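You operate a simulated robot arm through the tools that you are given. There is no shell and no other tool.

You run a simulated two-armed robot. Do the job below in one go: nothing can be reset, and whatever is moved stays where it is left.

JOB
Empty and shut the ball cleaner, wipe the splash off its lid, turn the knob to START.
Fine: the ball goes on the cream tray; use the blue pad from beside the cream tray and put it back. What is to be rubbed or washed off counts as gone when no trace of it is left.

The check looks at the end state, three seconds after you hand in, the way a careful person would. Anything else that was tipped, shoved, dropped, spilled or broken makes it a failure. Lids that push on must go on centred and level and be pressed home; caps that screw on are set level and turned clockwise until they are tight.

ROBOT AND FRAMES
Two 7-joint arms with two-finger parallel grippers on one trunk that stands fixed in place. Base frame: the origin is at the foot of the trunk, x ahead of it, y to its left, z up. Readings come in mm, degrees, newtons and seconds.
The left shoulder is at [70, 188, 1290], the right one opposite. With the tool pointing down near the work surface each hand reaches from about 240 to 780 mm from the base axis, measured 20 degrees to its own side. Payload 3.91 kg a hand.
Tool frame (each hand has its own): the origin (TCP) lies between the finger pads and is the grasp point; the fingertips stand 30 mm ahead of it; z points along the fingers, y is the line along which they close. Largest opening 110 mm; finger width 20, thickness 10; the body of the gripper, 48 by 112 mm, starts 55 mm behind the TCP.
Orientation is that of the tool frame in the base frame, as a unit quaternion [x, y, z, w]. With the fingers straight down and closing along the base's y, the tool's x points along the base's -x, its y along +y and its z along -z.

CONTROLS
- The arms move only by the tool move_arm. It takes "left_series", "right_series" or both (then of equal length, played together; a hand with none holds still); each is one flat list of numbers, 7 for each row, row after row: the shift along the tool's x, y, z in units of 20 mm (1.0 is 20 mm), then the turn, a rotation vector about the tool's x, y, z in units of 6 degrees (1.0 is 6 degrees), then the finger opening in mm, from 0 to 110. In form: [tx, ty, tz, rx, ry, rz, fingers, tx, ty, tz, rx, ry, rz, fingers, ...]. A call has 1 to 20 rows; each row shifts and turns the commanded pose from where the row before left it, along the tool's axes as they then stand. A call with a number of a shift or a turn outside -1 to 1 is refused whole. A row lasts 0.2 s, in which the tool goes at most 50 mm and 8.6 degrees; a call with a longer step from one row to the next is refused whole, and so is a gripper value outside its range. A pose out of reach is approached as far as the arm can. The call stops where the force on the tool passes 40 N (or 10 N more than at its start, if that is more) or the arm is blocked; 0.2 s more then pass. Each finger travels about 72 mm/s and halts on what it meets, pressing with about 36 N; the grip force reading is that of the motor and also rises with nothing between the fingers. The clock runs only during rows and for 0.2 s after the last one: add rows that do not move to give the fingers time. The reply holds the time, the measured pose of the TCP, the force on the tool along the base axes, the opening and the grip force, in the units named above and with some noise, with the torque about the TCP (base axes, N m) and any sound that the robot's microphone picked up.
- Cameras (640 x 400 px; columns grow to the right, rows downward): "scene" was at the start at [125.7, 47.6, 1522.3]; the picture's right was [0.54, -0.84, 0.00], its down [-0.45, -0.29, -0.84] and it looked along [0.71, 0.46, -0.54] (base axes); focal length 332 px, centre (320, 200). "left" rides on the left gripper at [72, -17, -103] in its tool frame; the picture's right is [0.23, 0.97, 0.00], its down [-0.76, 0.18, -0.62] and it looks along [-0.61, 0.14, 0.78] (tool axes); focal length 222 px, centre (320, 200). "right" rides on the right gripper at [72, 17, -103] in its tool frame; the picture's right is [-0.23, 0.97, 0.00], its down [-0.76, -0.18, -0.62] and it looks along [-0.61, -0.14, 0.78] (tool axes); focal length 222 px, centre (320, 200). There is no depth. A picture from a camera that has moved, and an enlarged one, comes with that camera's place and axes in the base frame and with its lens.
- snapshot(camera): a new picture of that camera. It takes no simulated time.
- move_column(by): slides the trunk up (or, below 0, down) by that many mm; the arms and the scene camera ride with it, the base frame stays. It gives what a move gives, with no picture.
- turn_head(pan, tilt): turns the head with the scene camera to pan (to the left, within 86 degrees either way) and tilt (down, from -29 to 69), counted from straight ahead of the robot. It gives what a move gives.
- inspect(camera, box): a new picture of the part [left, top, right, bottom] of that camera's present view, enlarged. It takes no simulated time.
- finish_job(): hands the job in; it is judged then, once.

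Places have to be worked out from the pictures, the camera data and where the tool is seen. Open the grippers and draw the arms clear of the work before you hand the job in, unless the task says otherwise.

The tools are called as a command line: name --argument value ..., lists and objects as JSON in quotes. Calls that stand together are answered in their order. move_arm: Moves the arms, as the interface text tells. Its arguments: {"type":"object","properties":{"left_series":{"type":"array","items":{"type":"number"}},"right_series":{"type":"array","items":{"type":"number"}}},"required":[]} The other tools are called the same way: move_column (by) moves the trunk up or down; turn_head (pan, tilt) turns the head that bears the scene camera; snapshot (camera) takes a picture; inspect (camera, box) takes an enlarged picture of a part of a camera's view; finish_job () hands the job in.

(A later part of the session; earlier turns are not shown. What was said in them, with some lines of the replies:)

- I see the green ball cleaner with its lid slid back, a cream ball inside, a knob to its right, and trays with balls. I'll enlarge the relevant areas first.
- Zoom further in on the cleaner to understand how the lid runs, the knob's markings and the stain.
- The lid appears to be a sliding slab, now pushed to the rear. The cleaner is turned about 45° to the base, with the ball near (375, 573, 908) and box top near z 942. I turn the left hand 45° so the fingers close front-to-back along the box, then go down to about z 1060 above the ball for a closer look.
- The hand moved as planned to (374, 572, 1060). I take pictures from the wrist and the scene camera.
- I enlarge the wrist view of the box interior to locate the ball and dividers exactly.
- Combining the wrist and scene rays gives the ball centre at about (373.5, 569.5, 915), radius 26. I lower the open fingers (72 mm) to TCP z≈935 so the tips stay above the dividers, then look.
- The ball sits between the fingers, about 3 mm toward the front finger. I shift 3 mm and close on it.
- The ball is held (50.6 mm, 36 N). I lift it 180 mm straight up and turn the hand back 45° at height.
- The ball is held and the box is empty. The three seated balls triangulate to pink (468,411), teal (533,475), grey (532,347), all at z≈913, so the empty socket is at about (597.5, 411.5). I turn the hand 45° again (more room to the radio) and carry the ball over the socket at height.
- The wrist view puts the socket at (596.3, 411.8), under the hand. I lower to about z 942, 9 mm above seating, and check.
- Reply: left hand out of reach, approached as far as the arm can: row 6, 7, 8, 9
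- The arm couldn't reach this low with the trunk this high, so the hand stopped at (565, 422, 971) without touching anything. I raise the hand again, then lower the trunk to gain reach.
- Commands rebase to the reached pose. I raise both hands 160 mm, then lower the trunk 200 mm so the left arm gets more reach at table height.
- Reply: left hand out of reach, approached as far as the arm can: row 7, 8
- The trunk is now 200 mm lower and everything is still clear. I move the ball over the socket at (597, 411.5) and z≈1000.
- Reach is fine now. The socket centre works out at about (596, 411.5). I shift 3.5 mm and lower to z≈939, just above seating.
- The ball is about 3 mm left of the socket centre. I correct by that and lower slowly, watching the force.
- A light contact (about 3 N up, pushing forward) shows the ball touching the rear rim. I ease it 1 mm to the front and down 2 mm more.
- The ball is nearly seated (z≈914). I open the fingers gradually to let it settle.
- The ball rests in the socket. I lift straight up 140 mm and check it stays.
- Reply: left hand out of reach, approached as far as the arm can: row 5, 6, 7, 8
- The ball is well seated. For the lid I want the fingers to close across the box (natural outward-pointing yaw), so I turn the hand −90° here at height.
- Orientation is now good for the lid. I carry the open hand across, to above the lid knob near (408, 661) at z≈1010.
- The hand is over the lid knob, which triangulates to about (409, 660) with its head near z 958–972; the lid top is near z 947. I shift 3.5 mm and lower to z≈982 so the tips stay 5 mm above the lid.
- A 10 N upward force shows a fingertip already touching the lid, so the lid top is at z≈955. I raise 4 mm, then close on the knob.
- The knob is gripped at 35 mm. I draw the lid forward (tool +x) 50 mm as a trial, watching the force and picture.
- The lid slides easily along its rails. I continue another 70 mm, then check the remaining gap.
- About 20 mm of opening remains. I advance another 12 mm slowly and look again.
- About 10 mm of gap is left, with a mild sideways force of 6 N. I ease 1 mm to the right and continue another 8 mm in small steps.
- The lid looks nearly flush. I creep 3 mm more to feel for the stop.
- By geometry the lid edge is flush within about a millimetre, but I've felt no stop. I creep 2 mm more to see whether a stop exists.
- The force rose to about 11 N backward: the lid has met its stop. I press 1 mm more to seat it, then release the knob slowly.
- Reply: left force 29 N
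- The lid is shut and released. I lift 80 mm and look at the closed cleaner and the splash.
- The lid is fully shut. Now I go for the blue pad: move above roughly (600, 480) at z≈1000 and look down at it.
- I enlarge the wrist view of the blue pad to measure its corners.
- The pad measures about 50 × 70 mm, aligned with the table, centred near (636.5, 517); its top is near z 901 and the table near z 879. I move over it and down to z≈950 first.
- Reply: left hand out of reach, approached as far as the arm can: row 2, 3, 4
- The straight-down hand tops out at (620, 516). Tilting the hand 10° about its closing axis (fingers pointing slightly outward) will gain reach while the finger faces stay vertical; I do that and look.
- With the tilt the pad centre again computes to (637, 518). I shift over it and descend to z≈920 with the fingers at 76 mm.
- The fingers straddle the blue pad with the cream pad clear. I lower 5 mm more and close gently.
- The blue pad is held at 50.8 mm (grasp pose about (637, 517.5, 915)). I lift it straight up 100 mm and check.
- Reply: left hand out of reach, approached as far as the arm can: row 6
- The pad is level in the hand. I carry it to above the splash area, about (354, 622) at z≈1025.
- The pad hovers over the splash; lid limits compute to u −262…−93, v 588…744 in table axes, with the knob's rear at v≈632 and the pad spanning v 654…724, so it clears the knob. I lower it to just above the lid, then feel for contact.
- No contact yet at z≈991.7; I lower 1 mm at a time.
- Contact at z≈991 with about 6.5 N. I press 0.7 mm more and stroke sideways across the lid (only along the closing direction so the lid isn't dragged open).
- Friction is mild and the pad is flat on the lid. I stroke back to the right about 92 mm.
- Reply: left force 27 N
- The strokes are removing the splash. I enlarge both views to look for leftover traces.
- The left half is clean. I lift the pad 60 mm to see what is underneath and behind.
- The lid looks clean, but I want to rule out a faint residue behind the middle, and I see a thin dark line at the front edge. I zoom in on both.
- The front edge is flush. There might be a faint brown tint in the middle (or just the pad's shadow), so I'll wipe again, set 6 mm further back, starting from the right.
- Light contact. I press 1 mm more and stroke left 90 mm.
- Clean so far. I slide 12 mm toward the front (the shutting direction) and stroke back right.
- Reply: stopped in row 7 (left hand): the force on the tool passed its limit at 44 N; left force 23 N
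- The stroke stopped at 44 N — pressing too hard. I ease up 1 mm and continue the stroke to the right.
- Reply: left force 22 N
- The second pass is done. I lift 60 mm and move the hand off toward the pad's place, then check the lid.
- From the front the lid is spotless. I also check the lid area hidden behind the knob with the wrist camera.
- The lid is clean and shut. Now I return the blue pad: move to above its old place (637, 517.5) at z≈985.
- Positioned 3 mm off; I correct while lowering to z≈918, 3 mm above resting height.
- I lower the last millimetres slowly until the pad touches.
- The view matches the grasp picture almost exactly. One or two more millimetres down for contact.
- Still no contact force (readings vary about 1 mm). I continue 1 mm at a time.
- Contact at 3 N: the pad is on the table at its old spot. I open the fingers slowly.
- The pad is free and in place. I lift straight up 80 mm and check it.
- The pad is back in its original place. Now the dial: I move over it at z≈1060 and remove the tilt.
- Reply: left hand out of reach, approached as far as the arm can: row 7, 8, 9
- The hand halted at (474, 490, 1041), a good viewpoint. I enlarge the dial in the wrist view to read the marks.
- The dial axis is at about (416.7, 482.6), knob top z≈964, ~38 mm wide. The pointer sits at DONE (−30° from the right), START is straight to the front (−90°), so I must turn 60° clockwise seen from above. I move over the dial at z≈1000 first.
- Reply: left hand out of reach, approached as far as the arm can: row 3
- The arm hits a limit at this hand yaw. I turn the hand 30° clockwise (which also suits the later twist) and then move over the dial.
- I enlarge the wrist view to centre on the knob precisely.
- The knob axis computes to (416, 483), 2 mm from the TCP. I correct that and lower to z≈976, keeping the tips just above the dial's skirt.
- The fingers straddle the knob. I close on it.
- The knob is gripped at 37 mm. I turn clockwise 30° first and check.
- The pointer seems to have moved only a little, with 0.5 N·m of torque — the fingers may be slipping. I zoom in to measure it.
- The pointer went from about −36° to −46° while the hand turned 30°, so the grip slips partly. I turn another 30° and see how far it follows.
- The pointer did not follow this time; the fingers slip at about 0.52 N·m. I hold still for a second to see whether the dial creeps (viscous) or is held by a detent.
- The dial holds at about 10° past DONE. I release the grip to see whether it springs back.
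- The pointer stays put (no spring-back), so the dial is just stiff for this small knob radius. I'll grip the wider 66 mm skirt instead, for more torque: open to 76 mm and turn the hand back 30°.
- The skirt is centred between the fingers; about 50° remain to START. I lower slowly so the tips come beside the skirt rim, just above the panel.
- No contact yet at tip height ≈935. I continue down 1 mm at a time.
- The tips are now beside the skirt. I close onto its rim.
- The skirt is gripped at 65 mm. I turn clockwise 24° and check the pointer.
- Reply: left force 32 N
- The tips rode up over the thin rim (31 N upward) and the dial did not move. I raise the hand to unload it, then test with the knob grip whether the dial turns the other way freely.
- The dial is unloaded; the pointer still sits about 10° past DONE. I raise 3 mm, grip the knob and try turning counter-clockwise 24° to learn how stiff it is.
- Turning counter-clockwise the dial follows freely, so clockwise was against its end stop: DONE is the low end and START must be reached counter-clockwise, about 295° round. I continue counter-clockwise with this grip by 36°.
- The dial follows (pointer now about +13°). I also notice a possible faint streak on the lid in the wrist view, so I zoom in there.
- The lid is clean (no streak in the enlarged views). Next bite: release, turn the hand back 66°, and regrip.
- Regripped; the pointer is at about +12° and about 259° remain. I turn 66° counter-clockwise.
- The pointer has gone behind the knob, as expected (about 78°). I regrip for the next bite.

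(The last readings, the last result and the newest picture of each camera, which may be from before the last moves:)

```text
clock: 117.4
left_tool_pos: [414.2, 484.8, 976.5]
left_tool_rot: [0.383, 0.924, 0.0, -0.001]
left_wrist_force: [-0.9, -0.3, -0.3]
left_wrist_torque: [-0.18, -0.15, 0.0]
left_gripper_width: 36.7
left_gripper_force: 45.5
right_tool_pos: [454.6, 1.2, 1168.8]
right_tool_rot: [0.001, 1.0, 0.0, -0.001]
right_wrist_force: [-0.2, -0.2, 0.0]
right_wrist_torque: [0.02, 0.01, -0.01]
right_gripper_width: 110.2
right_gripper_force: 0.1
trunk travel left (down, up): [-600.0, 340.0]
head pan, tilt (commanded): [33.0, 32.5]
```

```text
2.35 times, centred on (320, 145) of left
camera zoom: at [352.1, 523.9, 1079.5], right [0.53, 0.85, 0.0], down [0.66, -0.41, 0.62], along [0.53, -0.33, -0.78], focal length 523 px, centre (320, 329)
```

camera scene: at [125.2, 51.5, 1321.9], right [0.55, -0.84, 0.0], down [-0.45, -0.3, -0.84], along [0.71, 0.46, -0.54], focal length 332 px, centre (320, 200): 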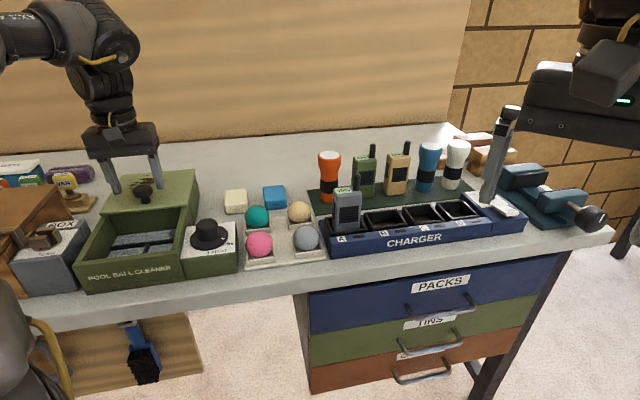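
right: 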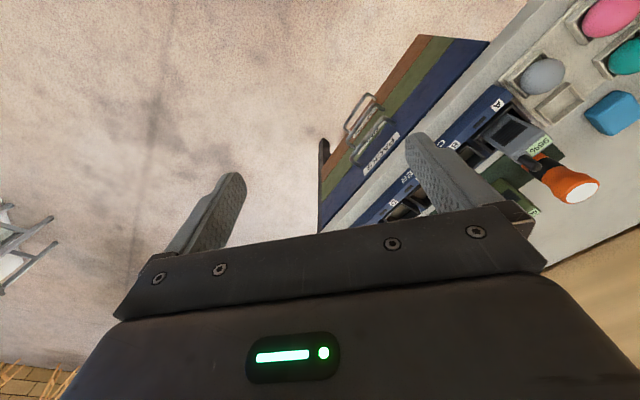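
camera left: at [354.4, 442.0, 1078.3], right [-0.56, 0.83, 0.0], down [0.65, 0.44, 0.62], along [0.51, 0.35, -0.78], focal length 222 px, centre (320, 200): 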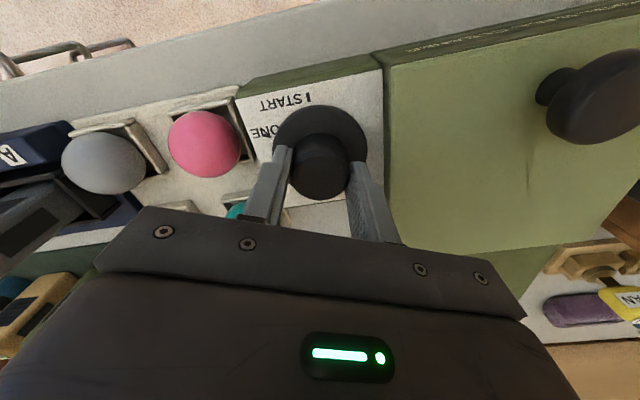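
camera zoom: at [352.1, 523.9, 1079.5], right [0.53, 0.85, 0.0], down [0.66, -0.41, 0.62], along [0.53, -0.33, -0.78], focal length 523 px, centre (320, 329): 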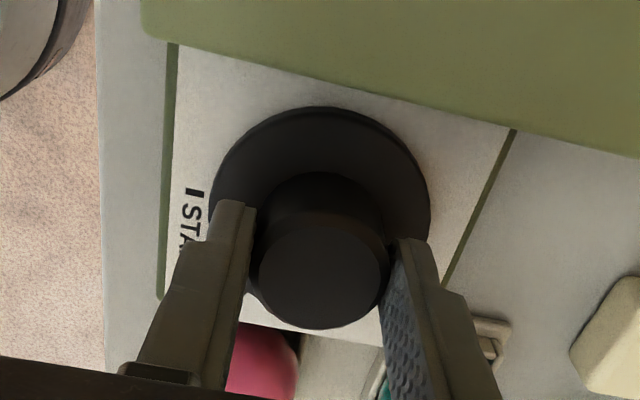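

Gripped again. I turn another 66° counter-clockwise.

move_arm --left_series '[0, 0, 0, 0, 0, -1, 10, 0, 0, 0, 0, 0, -1, 10, 0, 0, 0, 0, 0, -1, 10, 0, 0, 0, 0, 0, -1, 10, 0, 0, 0, 0, 0, -1, 10, 0, 0, 0, 0, 0, -1, 10, 0, 0, 0, 0, 0, -1, 10, 0, 0, 0, 0, 0, -1, 10, 0, 0, 0, 0, 0, -1, 10, 0, 0, 0, 0, 0, -1, 10, 0, 0, 0, 0, 0, -1, 10]'

inspect --camera "left" --box '[210, 60, 430, 230]'

inspect --camera "scene" --box '[180, 215, 245, 270]'

```text
clock: 119.8
left_tool_pos: [414.5, 482.7, 977.9]
left_tool_rot: [-0.183, 0.983, 0.0, 0.0]
left_wrist_force: [-6.8, -2.2, 1.5]
left_wrist_torque: [-0.58, 1.14, -0.01]
left_gripper_width: 36.9
left_gripper_force: 45.5
right_tool_pos: [455.0, 0.9, 1168.4]
right_tool_rot: [0.002, 1.0, 0.0, 0.001]
right_wrist_force: [0.5, 0.9, 0.0]
right_wrist_torque: [0.01, -0.02, 0.01]
right_gripper_width: 110.0
right_gripper_force: 0.0
trunk travel left (down, up): [-600.0, 340.0]
head pan, tilt (commanded): [33.0, 32.5]
```

```text
2.35 times, centred on (320, 145) of left
camera zoom: at [353.8, 441.8, 1079.4], right [-0.56, 0.83, 0.0], down [0.65, 0.44, 0.62], along [0.51, 0.35, -0.78], focal length 523 px, centre (320, 329)
```

zoom: 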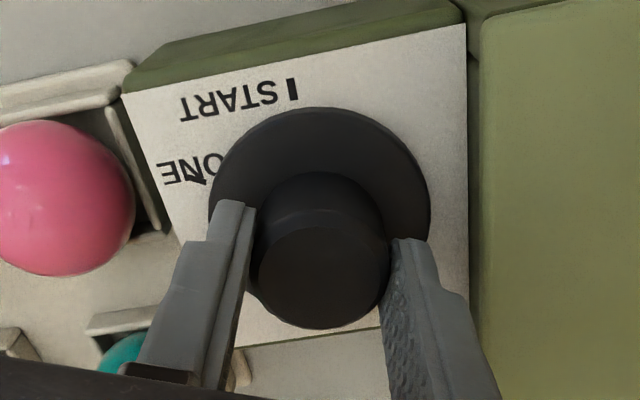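

```text
7.27 times, centred on (212, 242) of scene
camera zoom: at [124.4, 47.4, 1322.4], right [0.54, -0.84, 0.0], down [-0.45, -0.29, -0.84], along [0.71, 0.46, -0.54], focal length 2416 px, centre (1102, -109)
```

zoom: 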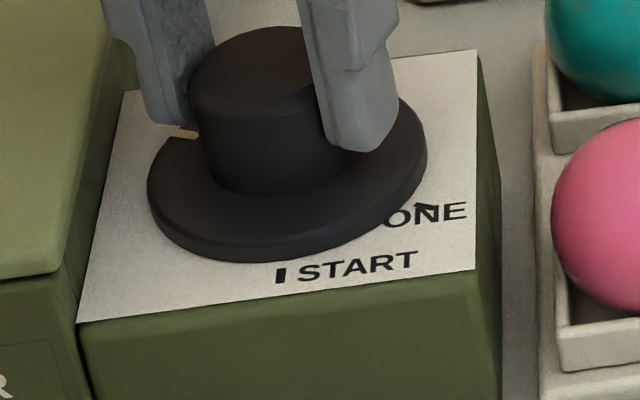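

A sliver of the pointer shows by the left finger at about 145°, as expected. Next regrip.

move_arm --left_series '[0, 0, 0, 0, 0, 0, 44, 0, 0, 0, 0, 0, 0, 51, 0, 0, 0, 0, 0, 1, 51, 0, 0, 0, 0, 0, 1, 51, 0, 0, 0, 0, 0, 1, 51, 0, 0, 0, 0, 0, 1, 51, 0, 0, 0, 0, 0, 1, 51, 0, 0, 0, 0, 0, 1, 51, 0, 0, 0, 0, 0, 1, 51, 0, 0, 0, 0, 0, 1, 51, 0, 0, 0, 0, 0, 1, 51, 0, 0, 0, 0, 0, 1, 51, 0, 0, 0, 0, 0, 1, 51, 0, 0, 0, 0, 0, 0, 44, 0, 0, 0, 0, 0, 0, 36, 0, 0, 0, 0, 0, 0, 26, 0, 0, 0, 0, 0, 0, 15]'

inspect --camera "scene" --box '[180, 215, 245, 270]'

inspect --camera "left" --box '[210, 60, 430, 230]'

```text
clock: 123.4
left_tool_pos: [414.1, 483.0, 977.5]
left_tool_rot: [0.383, 0.924, 0.001, 0.0]
left_wrist_force: [2.0, 2.5, 1.5]
left_wrist_torque: [-0.09, -0.14, -0.02]
left_gripper_width: 37.2
left_gripper_force: 45.0
right_tool_pos: [456.1, 0.1, 1168.9]
right_tool_rot: [0.001, 1.0, 0.0, 0.0]
right_wrist_force: [-0.5, 0.3, 1.0]
right_wrist_torque: [-0.01, -0.03, -0.01]
right_gripper_width: 110.1
right_gripper_force: 0.1
trunk travel left (down, up): [-600.0, 340.0]
head pan, tilt (commanded): [33.0, 32.5]
```

```text
7.27 times, centred on (212, 242) of scene
camera zoom: at [125.9, 48.1, 1322.3], right [0.54, -0.84, 0.0], down [-0.45, -0.29, -0.84], along [0.71, 0.46, -0.54], focal length 2416 px, centre (1102, -109)
```

zoom: 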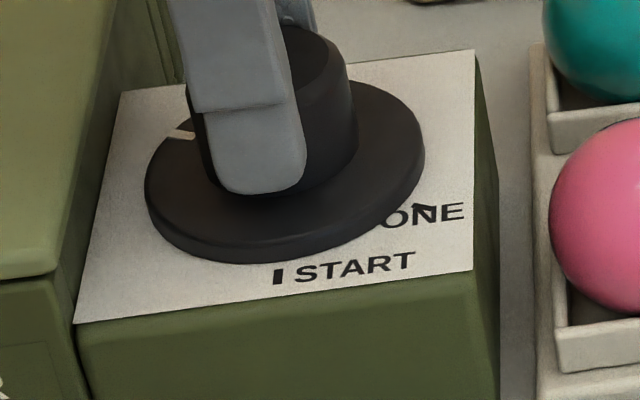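

```text
2.35 times, centred on (320, 145) of left
camera zoom: at [352.3, 523.6, 1080.0], right [0.53, 0.85, 0.0], down [0.66, -0.41, 0.62], along [0.53, -0.33, -0.78], focal length 523 px, centre (320, 329)
```

zoom: 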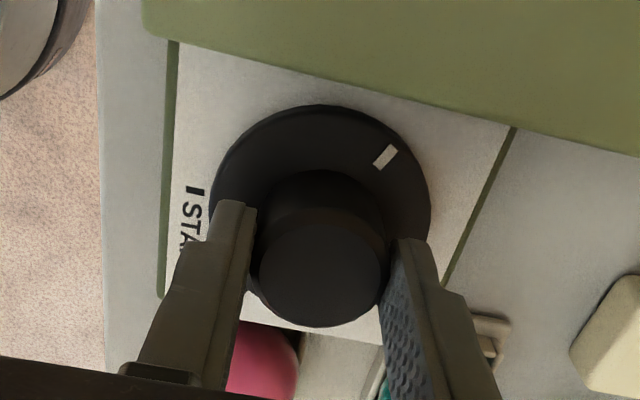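

The pointer is visible at about 154°; START is at 270°. I turn 66° more.

move_arm --left_series '[0, 0, 0, 0, 0, -1, 10, 0, 0, 0, 0, 0, -1, 10, 0, 0, 0, 0, 0, -1, 10, 0, 0, 0, 0, 0, -1, 10, 0, 0, 0, 0, 0, -1, 10, 0, 0, 0, 0, 0, -1, 10, 0, 0, 0, 0, 0, -1, 10, 0, 0, 0, 0, 0, -1, 10, 0, 0, 0, 0, 0, -1, 10, 0, 0, 0, 0, 0, -1, 10, 0, 0, 0, 0, 0, -1, 10]'

inspect --camera "left" --box '[210, 60, 430, 230]'

inspect --camera "scene" --box '[180, 215, 245, 270]'

```text
clock: 125.8
left_tool_pos: [414.3, 482.5, 977.6]
left_tool_rot: [-0.184, 0.983, 0.001, 0.0]
left_wrist_force: [-4.8, -3.4, 2.6]
left_wrist_torque: [-0.52, 1.36, -0.01]
left_gripper_width: 36.7
left_gripper_force: 45.2
right_tool_pos: [454.9, -0.4, 1169.1]
right_tool_rot: [0.001, 1.0, 0.0, 0.0]
right_wrist_force: [0.8, 0.0, -0.4]
right_wrist_torque: [-0.03, -0.01, -0.01]
right_gripper_width: 110.2
right_gripper_force: 0.0
trunk travel left (down, up): [-600.0, 340.0]
head pan, tilt (commanded): [33.0, 32.5]
```

```text
2.35 times, centred on (320, 145) of left
camera zoom: at [354.1, 441.8, 1079.9], right [-0.56, 0.83, 0.0], down [0.65, 0.44, 0.62], along [0.51, 0.35, -0.78], focal length 523 px, centre (320, 329)
```

zoom: 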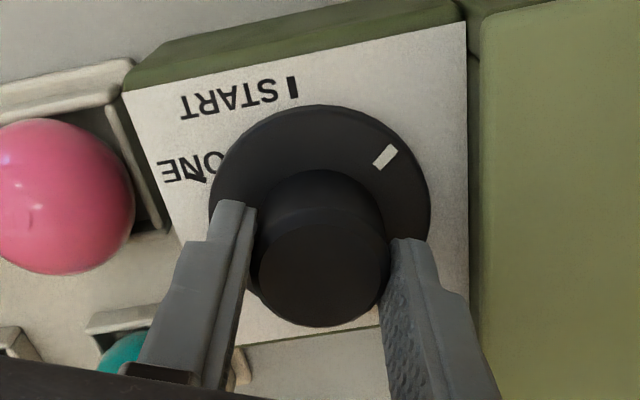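

```text
7.27 times, centred on (212, 242) of scene
camera zoom: at [124.8, 46.9, 1322.4], right [0.54, -0.84, 0.0], down [-0.45, -0.29, -0.84], along [0.71, 0.46, -0.54], focal length 2416 px, centre (1102, -109)
```

zoom: 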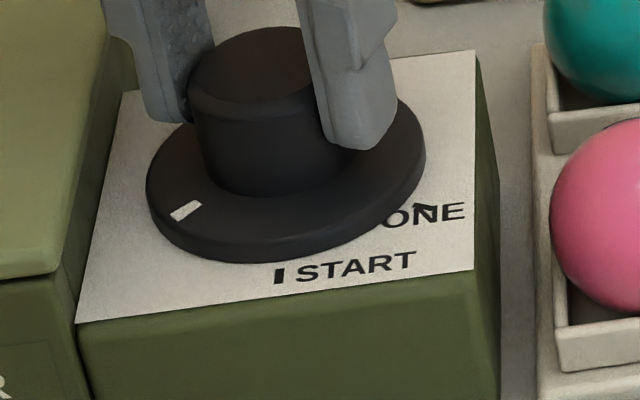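

The pointer is at about 220° with START at 268–270°. I regrip with a 54° return and then make the last ~48° turn.

move_arm --left_series '[0, 0, 0, 0, 0, 0, 44, 0, 0, 0, 0, 0, 0, 51, 0, 0, 0, 0, 0, 1, 51, 0, 0, 0, 0, 0, 1, 51, 0, 0, 0, 0, 0, 1, 51, 0, 0, 0, 0, 0, 1, 51, 0, 0, 0, 0, 0, 1, 51, 0, 0, 0, 0, 0, 1, 51, 0, 0, 0, 0, 0, 1, 51, 0, 0, 0, 0, 0, 1, 51, 0, 0, 0, 0, 0, 1, 51, 0, 0, 0, 0, 0, 0, 44, 0, 0, 0, 0, 0, 0, 36, 0, 0, 0, 0, 0, 0, 26, 0, 0, 0, 0, 0, 0, 15]'

move_arm --left_series '[0, 0, 0, 0, 0, -1, 10, 0, 0, 0, 0, 0, -1, 10, 0, 0, 0, 0, 0, -1, 10, 0, 0, 0, 0, 0, -1, 10, 0, 0, 0, 0, 0, -1, 10, 0, 0, 0, 0, 0, -1, 10, 0, 0, 0, 0, 0, -0.67, 10, 0, 0, 0, 0, 0, 0, 10]'

inspect --camera "left" --box '[210, 60, 430, 230]'

inspect --camera "scene" --box '[180, 215, 245, 270]'

```text
clock: 129.0
left_tool_pos: [414.8, 484.3, 977.3]
left_tool_rot: [0.285, 0.959, 0.0, 0.0]
left_wrist_force: [-2.0, -2.4, -2.8]
left_wrist_torque: [-0.22, 0.09, -0.02]
left_gripper_width: 36.9
left_gripper_force: 45.1
right_tool_pos: [455.0, 1.2, 1168.7]
right_tool_rot: [0.001, 1.0, 0.0, 0.0]
right_wrist_force: [0.2, -0.4, 0.2]
right_wrist_torque: [0.0, 0.01, 0.0]
right_gripper_width: 110.0
right_gripper_force: 0.0
trunk travel left (down, up): [-600.0, 340.0]
head pan, tilt (commanded): [33.0, 32.5]
```

```text
clock: 130.8
left_tool_pos: [414.5, 483.4, 976.7]
left_tool_rot: [-0.062, 0.998, 0.0, -0.001]
left_wrist_force: [-3.3, -2.4, 0.4]
left_wrist_torque: [-0.21, 1.42, 0.0]
left_gripper_width: 37.1
left_gripper_force: 44.5
right_tool_pos: [455.6, 0.1, 1169.1]
right_tool_rot: [0.001, 1.0, 0.0, 0.0]
right_wrist_force: [-0.8, 0.0, 0.7]
right_wrist_torque: [-0.02, 0.01, 0.04]
right_gripper_width: 110.0
right_gripper_force: 0.0
trunk travel left (down, up): [-600.0, 340.0]
head pan, tilt (commanded): [33.0, 32.5]
```

```text
2.35 times, centred on (320, 145) of left
camera zoom: at [345.6, 458.0, 1078.9], right [-0.35, 0.94, 0.0], down [0.73, 0.27, 0.62], along [0.58, 0.22, -0.78], focal length 523 px, centre (320, 329)
```

zoom: 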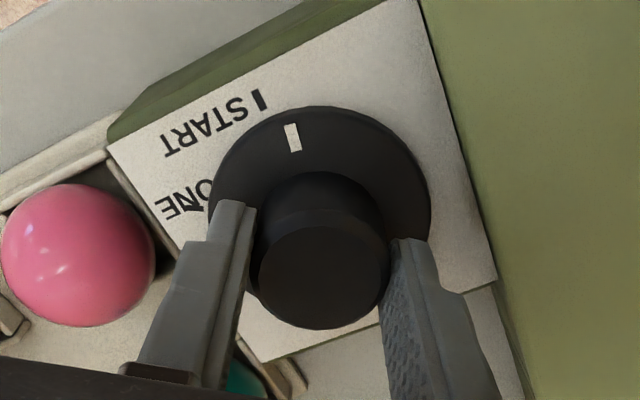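

```text
7.27 times, centred on (212, 242) of scene
camera zoom: at [125.3, 47.3, 1322.4], right [0.54, -0.84, 0.0], down [-0.45, -0.29, -0.84], along [0.71, 0.46, -0.54], focal length 2416 px, centre (1102, -109)
```

zoom: 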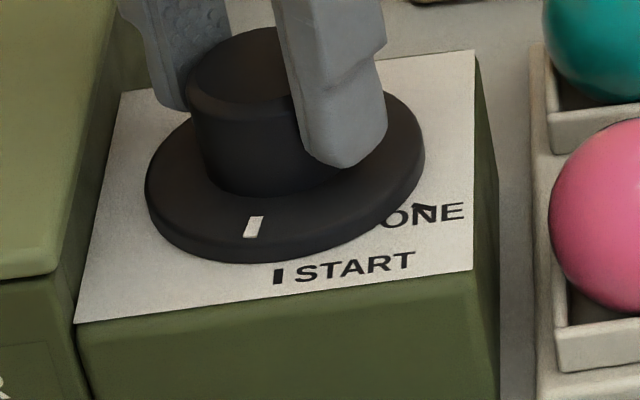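

The pointer is at about 257° and the START tick at about 267°. I turn 9.5° more.

move_arm --left_series '[0, 0, 0, 0, 0, -0.8, 10, 0, 0, 0, 0, 0, -0.8, 10, 0, 0, 0, 0, 0, 0, 10]'

inspect --camera "left" --box '[250, 60, 390, 180]'

inspect --camera "scene" --box '[180, 215, 245, 270]'

```text
clock: 131.6
left_tool_pos: [414.6, 481.9, 976.9]
left_tool_rot: [-0.145, 0.989, 0.001, 0.0]
left_wrist_force: [-2.6, -6.9, -9.4]
left_wrist_torque: [0.19, -0.74, 0.01]
left_gripper_width: 36.7
left_gripper_force: 44.9
right_tool_pos: [455.5, -0.7, 1168.3]
right_tool_rot: [0.001, 1.0, -0.001, 0.001]
right_wrist_force: [0.7, -0.3, -0.1]
right_wrist_torque: [0.0, -0.02, -0.02]
right_gripper_width: 109.8
right_gripper_force: 0.1
trunk travel left (down, up): [-600.0, 340.0]
head pan, tilt (commanded): [33.0, 32.5]
```

```text
3.33 times, centred on (320, 120) of left
camera zoom: at [350.8, 446.9, 1078.9], right [-0.5, 0.87, 0.0], down [0.68, 0.39, 0.62], along [0.54, 0.31, -0.78], focal length 740 px, centre (320, 467)
```

zoom: 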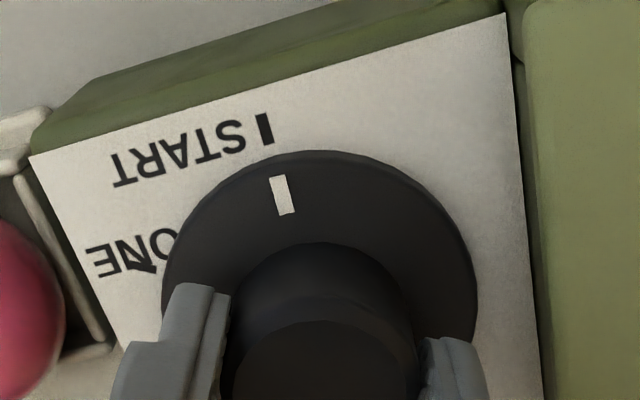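

```text
7.27 times, centred on (212, 242) of scene
camera zoom: at [125.8, 47.3, 1322.1], right [0.54, -0.84, 0.0], down [-0.45, -0.29, -0.84], along [0.71, 0.46, -0.54], focal length 2416 px, centre (1102, -109)
```

zoom: 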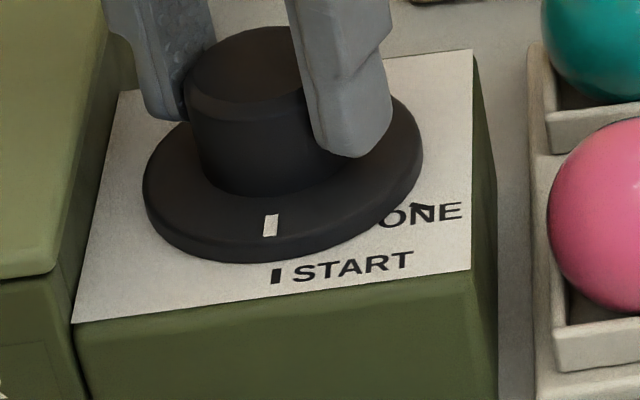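

The pointer is within about 2° of START. I nudge 1.8° more and release.

move_arm --left_series '[0, 0, 0, 0, 0, -0.3, 10, 0, 0, 0, 0, 0, 0, 10, 0, 0, 0, 0, 0, 0, 38, 0, 0, 0, 0, 0, 0, 44, 0, 0, 0, 0, 0, 0, 50, 0, 0, 0, 0, 0, 0, 52]'

inspect --camera "left" --box '[250, 60, 390, 180]'

inspect --camera "scene" --box '[180, 215, 245, 270]'

```text
clock: 133.0
left_tool_pos: [415.2, 483.0, 977.4]
left_tool_rot: [-0.16, 0.987, 0.001, 0.0]
left_wrist_force: [0.3, 0.3, 0.2]
left_wrist_torque: [-0.02, 0.0, 0.04]
left_gripper_width: 51.8
left_gripper_force: 0.0
right_tool_pos: [454.0, -0.7, 1168.8]
right_tool_rot: [0.001, 1.0, -0.001, 0.001]
right_wrist_force: [0.6, -0.5, 0.1]
right_wrist_torque: [0.01, -0.03, 0.02]
right_gripper_width: 110.2
right_gripper_force: 0.1
trunk travel left (down, up): [-600.0, 340.0]
head pan, tilt (commanded): [33.0, 32.5]
```

```text
3.33 times, centred on (320, 120) of left
camera zoom: at [352.3, 445.4, 1079.5], right [-0.52, 0.85, 0.0], down [0.67, 0.41, 0.62], along [0.53, 0.33, -0.78], focal length 740 px, centre (320, 467)
```

zoom: 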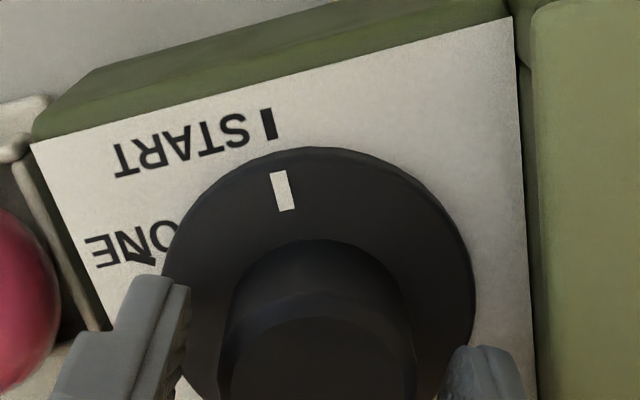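

```text
7.27 times, centred on (212, 242) of scene
camera zoom: at [125.7, 47.8, 1322.3], right [0.54, -0.84, 0.0], down [-0.45, -0.29, -0.84], along [0.71, 0.46, -0.54], focal length 2416 px, centre (1102, -109)
```

zoom: 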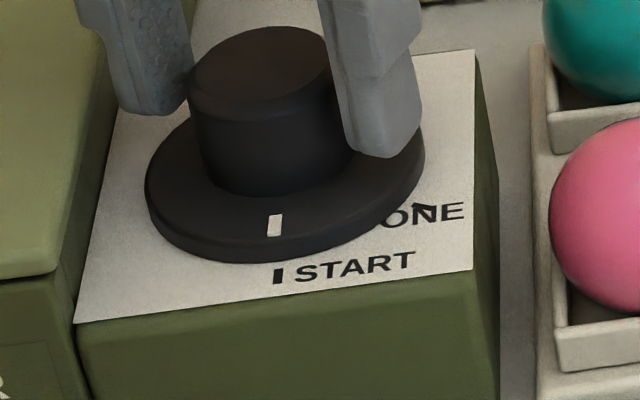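

The pointer now lines up with the START tick within a degree. I lift the hand clear and look at everything.

move_arm --left_series '[0, 0, -0.5, 0, 0, 0, 52, 0, 0, -0.9, 0, 0, 0, 52, 0, 0, -0.9, 0, 0, 0, 52, 0, 0, -0.9, 0, 0, 0, 52, 0, 0, -0.9, 0, 0, 0, 52, 0, 0, 0, 0, 0, 0, 52]'

inspect --camera "scene" --box '[60, 160, 260, 300]'

snapshot --camera "left"

```text
clock: 134.4
left_tool_pos: [414.9, 484.3, 1059.7]
left_tool_rot: [-0.161, 0.987, -0.001, 0.0]
left_wrist_force: [-0.5, 0.2, 0.0]
left_wrist_torque: [0.0, 0.02, 0.0]
left_gripper_width: 52.0
left_gripper_force: 0.0
right_tool_pos: [456.1, 0.8, 1168.3]
right_tool_rot: [0.001, 1.0, 0.0, 0.001]
right_wrist_force: [-0.3, 0.2, 0.0]
right_wrist_torque: [0.01, 0.02, 0.01]
right_gripper_width: 109.8
right_gripper_force: 0.1
trunk travel left (down, up): [-600.0, 340.0]
head pan, tilt (commanded): [33.0, 32.5]
```

```text
2.86 times, centred on (160, 230) of scene
camera zoom: at [125.9, 48.1, 1322.2], right [0.54, -0.84, 0.0], down [-0.45, -0.29, -0.84], along [0.71, 0.46, -0.54], focal length 949 px, centre (777, 114)
```

zoom: 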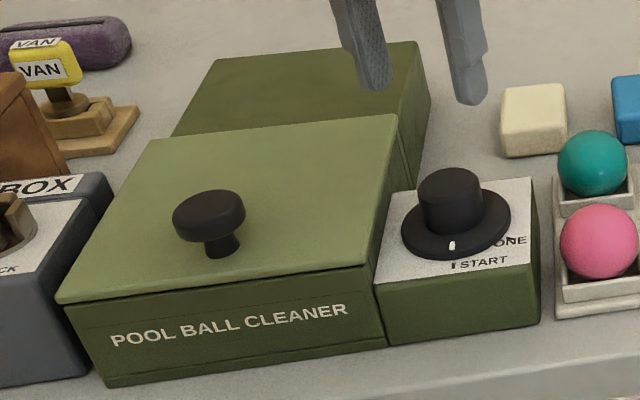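

```text
taken
camera left: at [352.4, 445.9, 1162.4], right [-0.52, 0.85, 0.0], down [0.67, 0.41, 0.62], along [0.53, 0.33, -0.78], focal length 222 px, centre (320, 200)
```

left: 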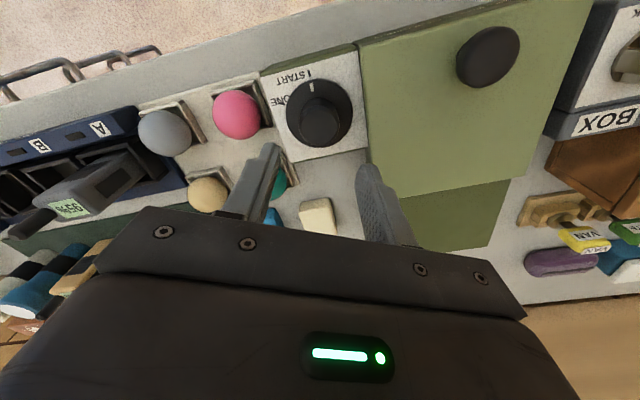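

I zoom in on the lid surface and its front edge to confirm it is spotless and fully shut.

inspect --camera "left" --box '[340, 0, 600, 210]'

inspect --camera "scene" --box '[75, 190, 190, 265]'

inspect --camera "scene" --box '[75, 240, 205, 300]'

```text
1.90 times, centred on (470, 105) of left
camera zoom: at [352.4, 445.9, 1162.4], right [-0.52, 0.85, 0.0], down [0.67, 0.41, 0.62], along [0.53, 0.33, -0.78], focal length 423 px, centre (34, 381)
```

zoom: 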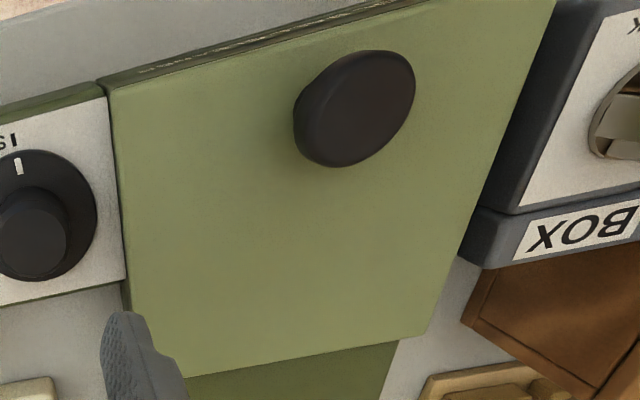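

```text
5.33 times, centred on (132, 228) of scene
camera zoom: at [125.9, 48.1, 1322.2], right [0.54, -0.84, 0.0], down [-0.45, -0.29, -0.84], along [0.71, 0.46, -0.54], focal length 1772 px, centre (1320, 53)
```

zoom: 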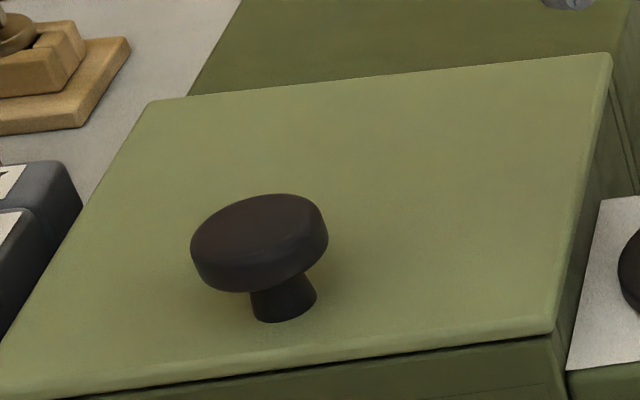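

```text
4.92 times, centred on (140, 270) of scene
camera zoom: at [125.9, 48.1, 1322.2], right [0.54, -0.84, 0.0], down [-0.45, -0.29, -0.84], along [0.71, 0.46, -0.54], focal length 1635 px, centre (1206, -145)
```

zoom: 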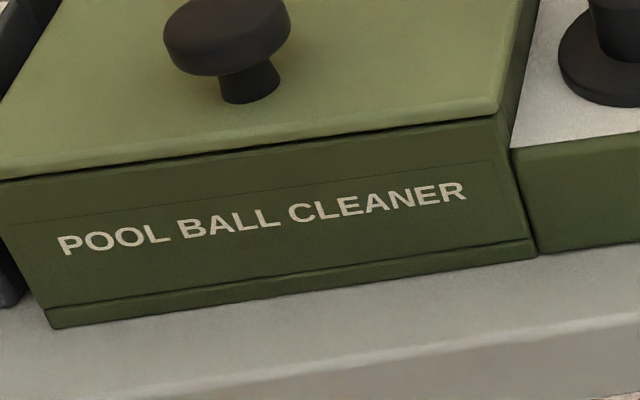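

Everything looks right. To be sure the lid is still hard against its stop after the wiping, I'll grip its knob once more and pull gently forward; first I move above it.

move_arm --left_series '[0.611, 0.865, 0.3, 0, 0, 0, 68, 0.611, 0.865, 0.3, 0, 0, 0, 68, 0.611, 0.865, 0.3, 0, 0, 0, 68, 0.611, 0.865, 0.3, 0, 0, 0, 68, 0.611, 0.865, 0.3, 0, 0, 0, 68, 0.611, 0.865, 0.3, 0, 0, 0, 68, 0, 0, 0, 0, 0, -0.883, 68, 0, 0, 0, 0, 0, -0.883, 68, 0, 0, 0, 0, 0, -0.883, 68, 0, 0, 0, 0, 0, -0.883, 68, 0, 0, 0, 0, 0, -0.883, 68, 0, 0, 0, 0, 0, 0, 68]'

snapshot --camera "left"

```text
clock: 137.0
left_tool_pos: [313.1, 558.8, 1023.7]
left_tool_rot: [-0.383, 0.924, 0.0, -0.001]
left_wrist_force: [-0.6, -0.3, 0.5]
left_wrist_torque: [-0.01, 0.01, -0.01]
left_gripper_width: 68.3
left_gripper_force: 0.1
right_tool_pos: [456.7, 1.7, 1168.3]
right_tool_rot: [0.0, 1.0, -0.001, 0.0]
right_wrist_force: [-0.1, 0.0, -0.2]
right_wrist_torque: [-0.01, 0.01, 0.0]
right_gripper_width: 110.0
right_gripper_force: 0.1
trunk travel left (down, up): [-600.0, 340.0]
head pan, tilt (commanded): [33.0, 32.5]
```

```text
taken
camera left: at [275.1, 496.4, 1125.1], right [-0.85, 0.53, 0.0], down [0.41, 0.66, 0.62], along [0.33, 0.53, -0.78], focal length 222 px, centre (320, 200)
```

left: 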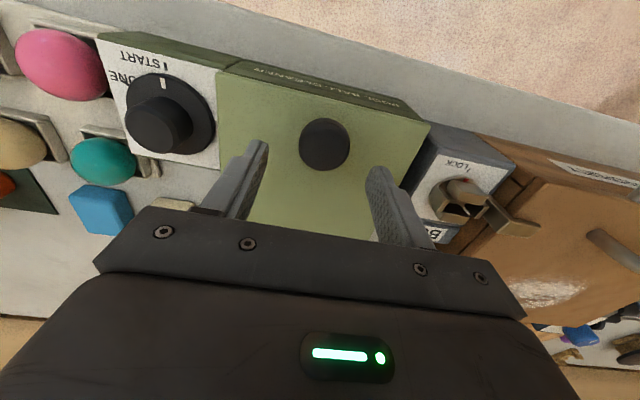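

The hand is centred on the lid knob. I lower to z≈989 and grip it.

move_arm --left_series '[0, 0, 0.6, 0, 0, 0, 66, 0, 0, 0.6, 0, 0, 0, 62, 0, 0, 0.5, 0, 0, 0, 58, 0, 0, 0, 0, 0, 0, 48, 0, 0, 0, 0, 0, 0, 38, 0, 0, 0, 0, 0, 0, 28, 0, 0, 0, 0, 0, 0, 25]'

move_arm --left_series '[0.08, 0, 0, 0, 0, 0, 25, 0.08, 0, 0, 0, 0, 0, 25, 0, 0, 0, 0, 0, 0, 25]'

```text
clock: 138.6
left_tool_pos: [311.6, 558.5, 987.4]
left_tool_rot: [-0.383, 0.924, 0.001, 0.0]
left_wrist_force: [-4.4, 7.1, 0.9]
left_wrist_torque: [0.18, 0.1, 0.02]
left_gripper_width: 34.8
left_gripper_force: 44.6
right_tool_pos: [455.1, 1.6, 1167.3]
right_tool_rot: [0.001, 1.0, 0.0, 0.0]
right_wrist_force: [0.7, -0.3, 0.3]
right_wrist_torque: [-0.04, -0.01, 0.0]
right_gripper_width: 109.9
right_gripper_force: 0.0
trunk travel left (down, up): [-600.0, 340.0]
head pan, tilt (commanded): [33.0, 32.5]
```

```text
clock: 139.4
left_tool_pos: [312.7, 558.7, 987.4]
left_tool_rot: [-0.382, 0.924, 0.0, 0.001]
left_wrist_force: [3.4, 16.7, 5.5]
left_wrist_torque: [-0.13, 0.34, -0.04]
left_gripper_width: 35.3
left_gripper_force: 45.4
right_tool_pos: [455.9, 2.5, 1168.5]
right_tool_rot: [0.001, 1.0, -0.002, 0.0]
right_wrist_force: [-0.5, -0.1, 0.3]
right_wrist_torque: [-0.02, 0.01, -0.01]
right_gripper_width: 109.9
right_gripper_force: 0.1
trunk travel left (down, up): [-600.0, 340.0]
head pan, tilt (commanded): [33.0, 32.5]
```

Pulling 3 mm only raised the force to 14 N without movement: the lid is at its stop. I relax, release the knob and lift away.

move_arm --left_series '[-0.1, 0, 0, 0, 0, 0, 30, 0, 0, 0, 0, 0, 0, 42, 0, 0, 0, 0, 0, 0, 54, 0, 0, 0, 0, 0, 0, 62, 0, 0, 0, 0, 0, 0, 62, 0, 0, -0.5, 0, 0, 0, 62, 0, 0, -0.9, 0, 0, 0, 62, 0, 0, -0.9, 0, 0, 0, 62, 0, 0, -0.9, 0, 0, 0, 62, 0, 0, -0.9, 0, 0, 0, 62, 0, 0, 0, 0, 0, 0, 62]'

snapshot --camera "left"

snapshot --camera "scene"

```text
clock: 141.8
left_tool_pos: [313.0, 556.8, 1070.4]
left_tool_rot: [-0.382, 0.924, 0.001, 0.0]
left_wrist_force: [0.5, 0.6, -0.3]
left_wrist_torque: [-0.02, 0.02, -0.04]
left_gripper_width: 62.0
left_gripper_force: 0.0
right_tool_pos: [455.9, -0.0, 1167.7]
right_tool_rot: [0.001, 1.0, 0.0, 0.0]
right_wrist_force: [-0.4, 0.5, -0.4]
right_wrist_torque: [-0.04, -0.01, -0.02]
right_gripper_width: 110.1
right_gripper_force: 0.1
trunk travel left (down, up): [-600.0, 340.0]
head pan, tilt (commanded): [33.0, 32.5]
```

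```text
taken
camera left: at [275.0, 495.3, 1172.6], right [-0.85, 0.53, 0.0], down [0.41, 0.66, 0.62], along [0.33, 0.53, -0.78], focal length 222 px, centre (320, 200)
```

left: 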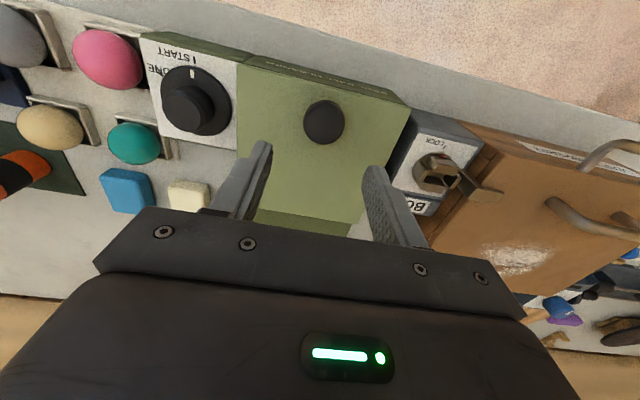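

```text
taken
camera scene: at [125.7, 48.4, 1322.2], right [0.54, -0.84, 0.0], down [-0.45, -0.29, -0.84], along [0.71, 0.46, -0.54], focal length 332 px, centre (320, 200)
```

scene: 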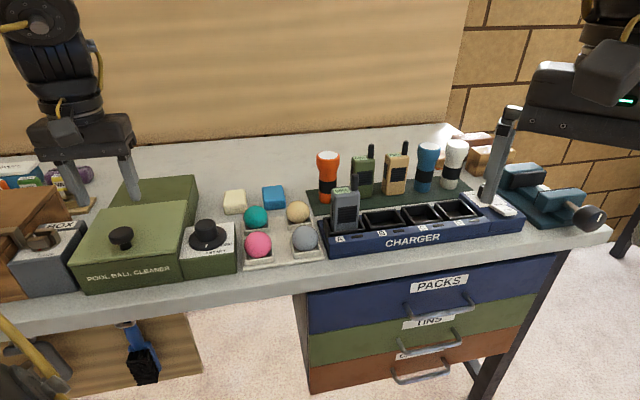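

All is in place. I raise the trunk back up 200 mm so both hands are well clear, and open the left gripper fully.

move_column --by 200

move_arm --left_series '[0.3, -0.5, 0, 0, 0, 0, 80, 0.3, -0.5, 0, 0, 0, 0, 100, 0.3, -0.5, 0, 0, 0, 0, 110, 0.3, -0.5, 0, 0, 0, 0, 110, 0, 0, 0, 0, 0, 0, 110]'

snapshot --camera "scene"

inspect --camera "scene" --box '[100, 220, 340, 370]'

snapshot --camera "left"

```text
clock: 143.9
left_tool_pos: [313.2, 557.2, 1269.5]
left_tool_rot: [-0.382, 0.924, 0.001, 0.0]
left_wrist_force: [0.2, -0.7, 0.1]
left_wrist_torque: [0.02, 0.03, -0.02]
left_gripper_width: 62.0
left_gripper_force: 0.0
right_tool_pos: [455.7, 0.8, 1368.1]
right_tool_rot: [0.002, 1.0, 0.0, 0.001]
right_wrist_force: [0.6, 0.9, -0.1]
right_wrist_torque: [0.01, 0.05, 0.01]
right_gripper_width: 110.0
right_gripper_force: 0.1
trunk travel left (down, up): [-800.0, 140.0]
head pan, tilt (commanded): [33.0, 32.5]
```

```text
clock: 145.2
left_tool_pos: [323.0, 513.2, 1270.7]
left_tool_rot: [-0.383, 0.924, 0.002, 0.0]
left_wrist_force: [0.5, -0.2, -0.3]
left_wrist_torque: [-0.03, 0.04, 0.01]
left_gripper_width: 110.0
left_gripper_force: 0.1
right_tool_pos: [456.0, 0.3, 1368.2]
right_tool_rot: [0.001, 1.0, 0.0, 0.0]
right_wrist_force: [0.6, -0.6, 0.4]
right_wrist_torque: [0.01, 0.01, 0.0]
right_gripper_width: 109.9
right_gripper_force: 0.1
trunk travel left (down, up): [-800.0, 140.0]
head pan, tilt (commanded): [33.0, 32.5]
```

```text
taken
camera scene: at [125.6, 47.8, 1522.3], right [0.54, -0.84, 0.0], down [-0.45, -0.29, -0.84], along [0.71, 0.46, -0.54], focal length 332 px, centre (320, 200)
```

scene: 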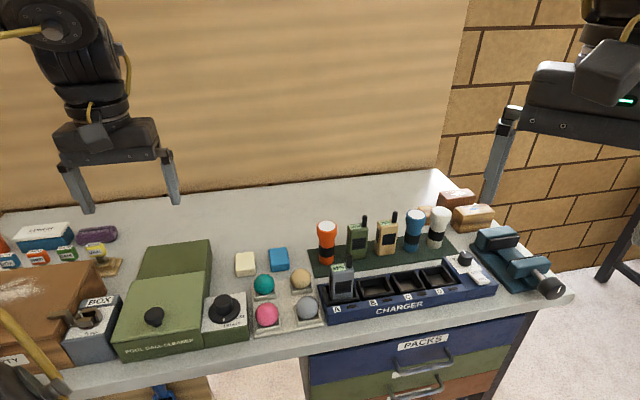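

```text
2.67 times, centred on (220, 295) of scene
camera zoom: at [125.6, 47.8, 1522.3], right [0.54, -0.84, 0.0], down [-0.45, -0.29, -0.84], along [0.71, 0.46, -0.54], focal length 886 px, centre (587, -53)
```

zoom: 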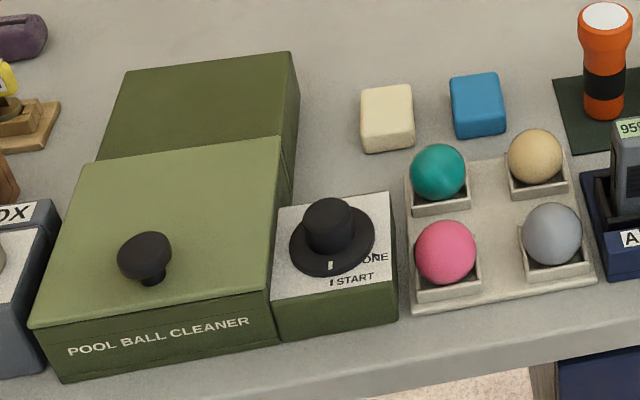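

```text
taken
camera left: at [285.6, 451.0, 1372.1], right [-0.85, 0.53, 0.0], down [0.41, 0.66, 0.62], along [0.33, 0.53, -0.78], focal length 222 px, centre (320, 200)
```

left: 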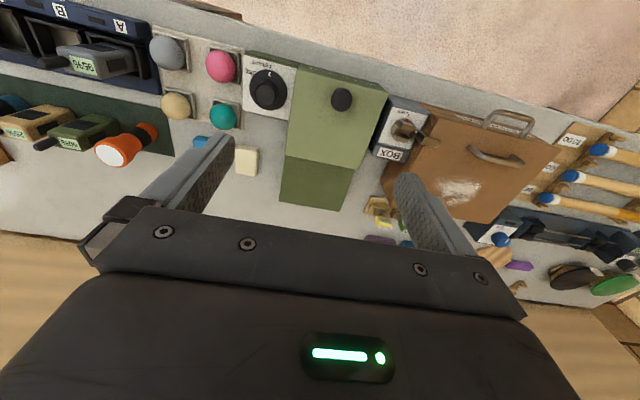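

Everything matches the goal: ball in the empty socket, lid shut, pad back, pointer at START. One last close look at the lid and dial before handing in.

inspect --camera "scene" --box '[112, 268, 212, 345]'

inspect --camera "scene" --box '[200, 285, 255, 335]'

inspect --camera "left" --box '[260, 60, 400, 180]'

```text
5.19 times, centred on (162, 306) of scene
camera zoom: at [125.6, 47.8, 1522.3], right [0.54, -0.84, 0.0], down [-0.45, -0.29, -0.84], along [0.71, 0.46, -0.54], focal length 1726 px, centre (1141, -353)
```

zoom: 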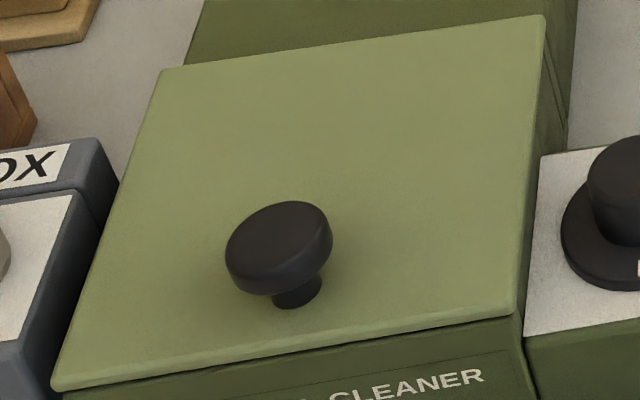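

```text
8.00 times, centred on (228, 310) of scene
camera zoom: at [125.6, 47.8, 1522.3], right [0.54, -0.84, 0.0], down [-0.45, -0.29, -0.84], along [0.71, 0.46, -0.54], focal length 2658 px, centre (1060, -680)
```

zoom: 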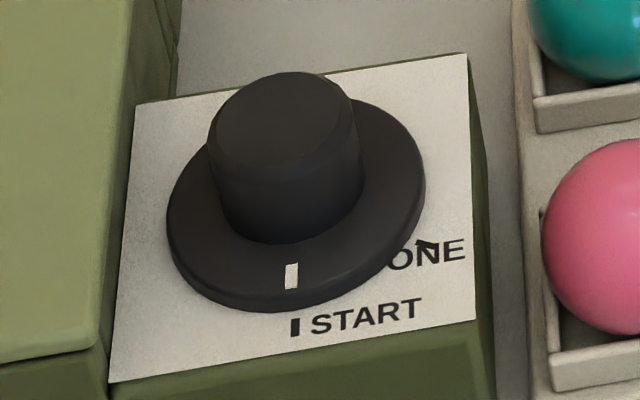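

```text
3.33 times, centred on (330, 120) of left
camera zoom: at [285.6, 451.0, 1372.1], right [-0.85, 0.53, 0.0], down [0.41, 0.66, 0.62], along [0.33, 0.53, -0.78], focal length 740 px, centre (287, 467)
```

zoom: 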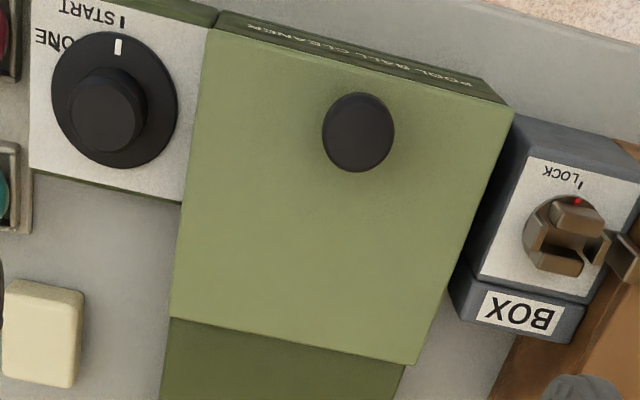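

The lid is spotless and shut, the pointer is on START, the ball and blue pad are in place, and both hands are open and clear. I hand the job in.

finish_job

```text
The job is handed in.
```

The job is handed in, and every part of it looked right in the last pictures before I did so.

- **Ball:** it is out of the cleaner and seated in the empty socket of the cream tray.
- **Lid:** it is shut against its stop. I pulled the lid knob forward again after wiping and it did not move.
- **Splash:** two passes with the blue pad took it off. I see no trace on the lid from either camera.
- **Blue pad:** it is back where it was, beside the cream tray.
- **Dial:** the pointer lines up with the START tick, within about a degree by my measurement. Clockwise from DONE it met a stop after about 10°, so I turned it counter-clockwise the long way round.

Nothing else was tipped or moved as far as the pictures show. Both grippers are open and the arms are clear of the table.
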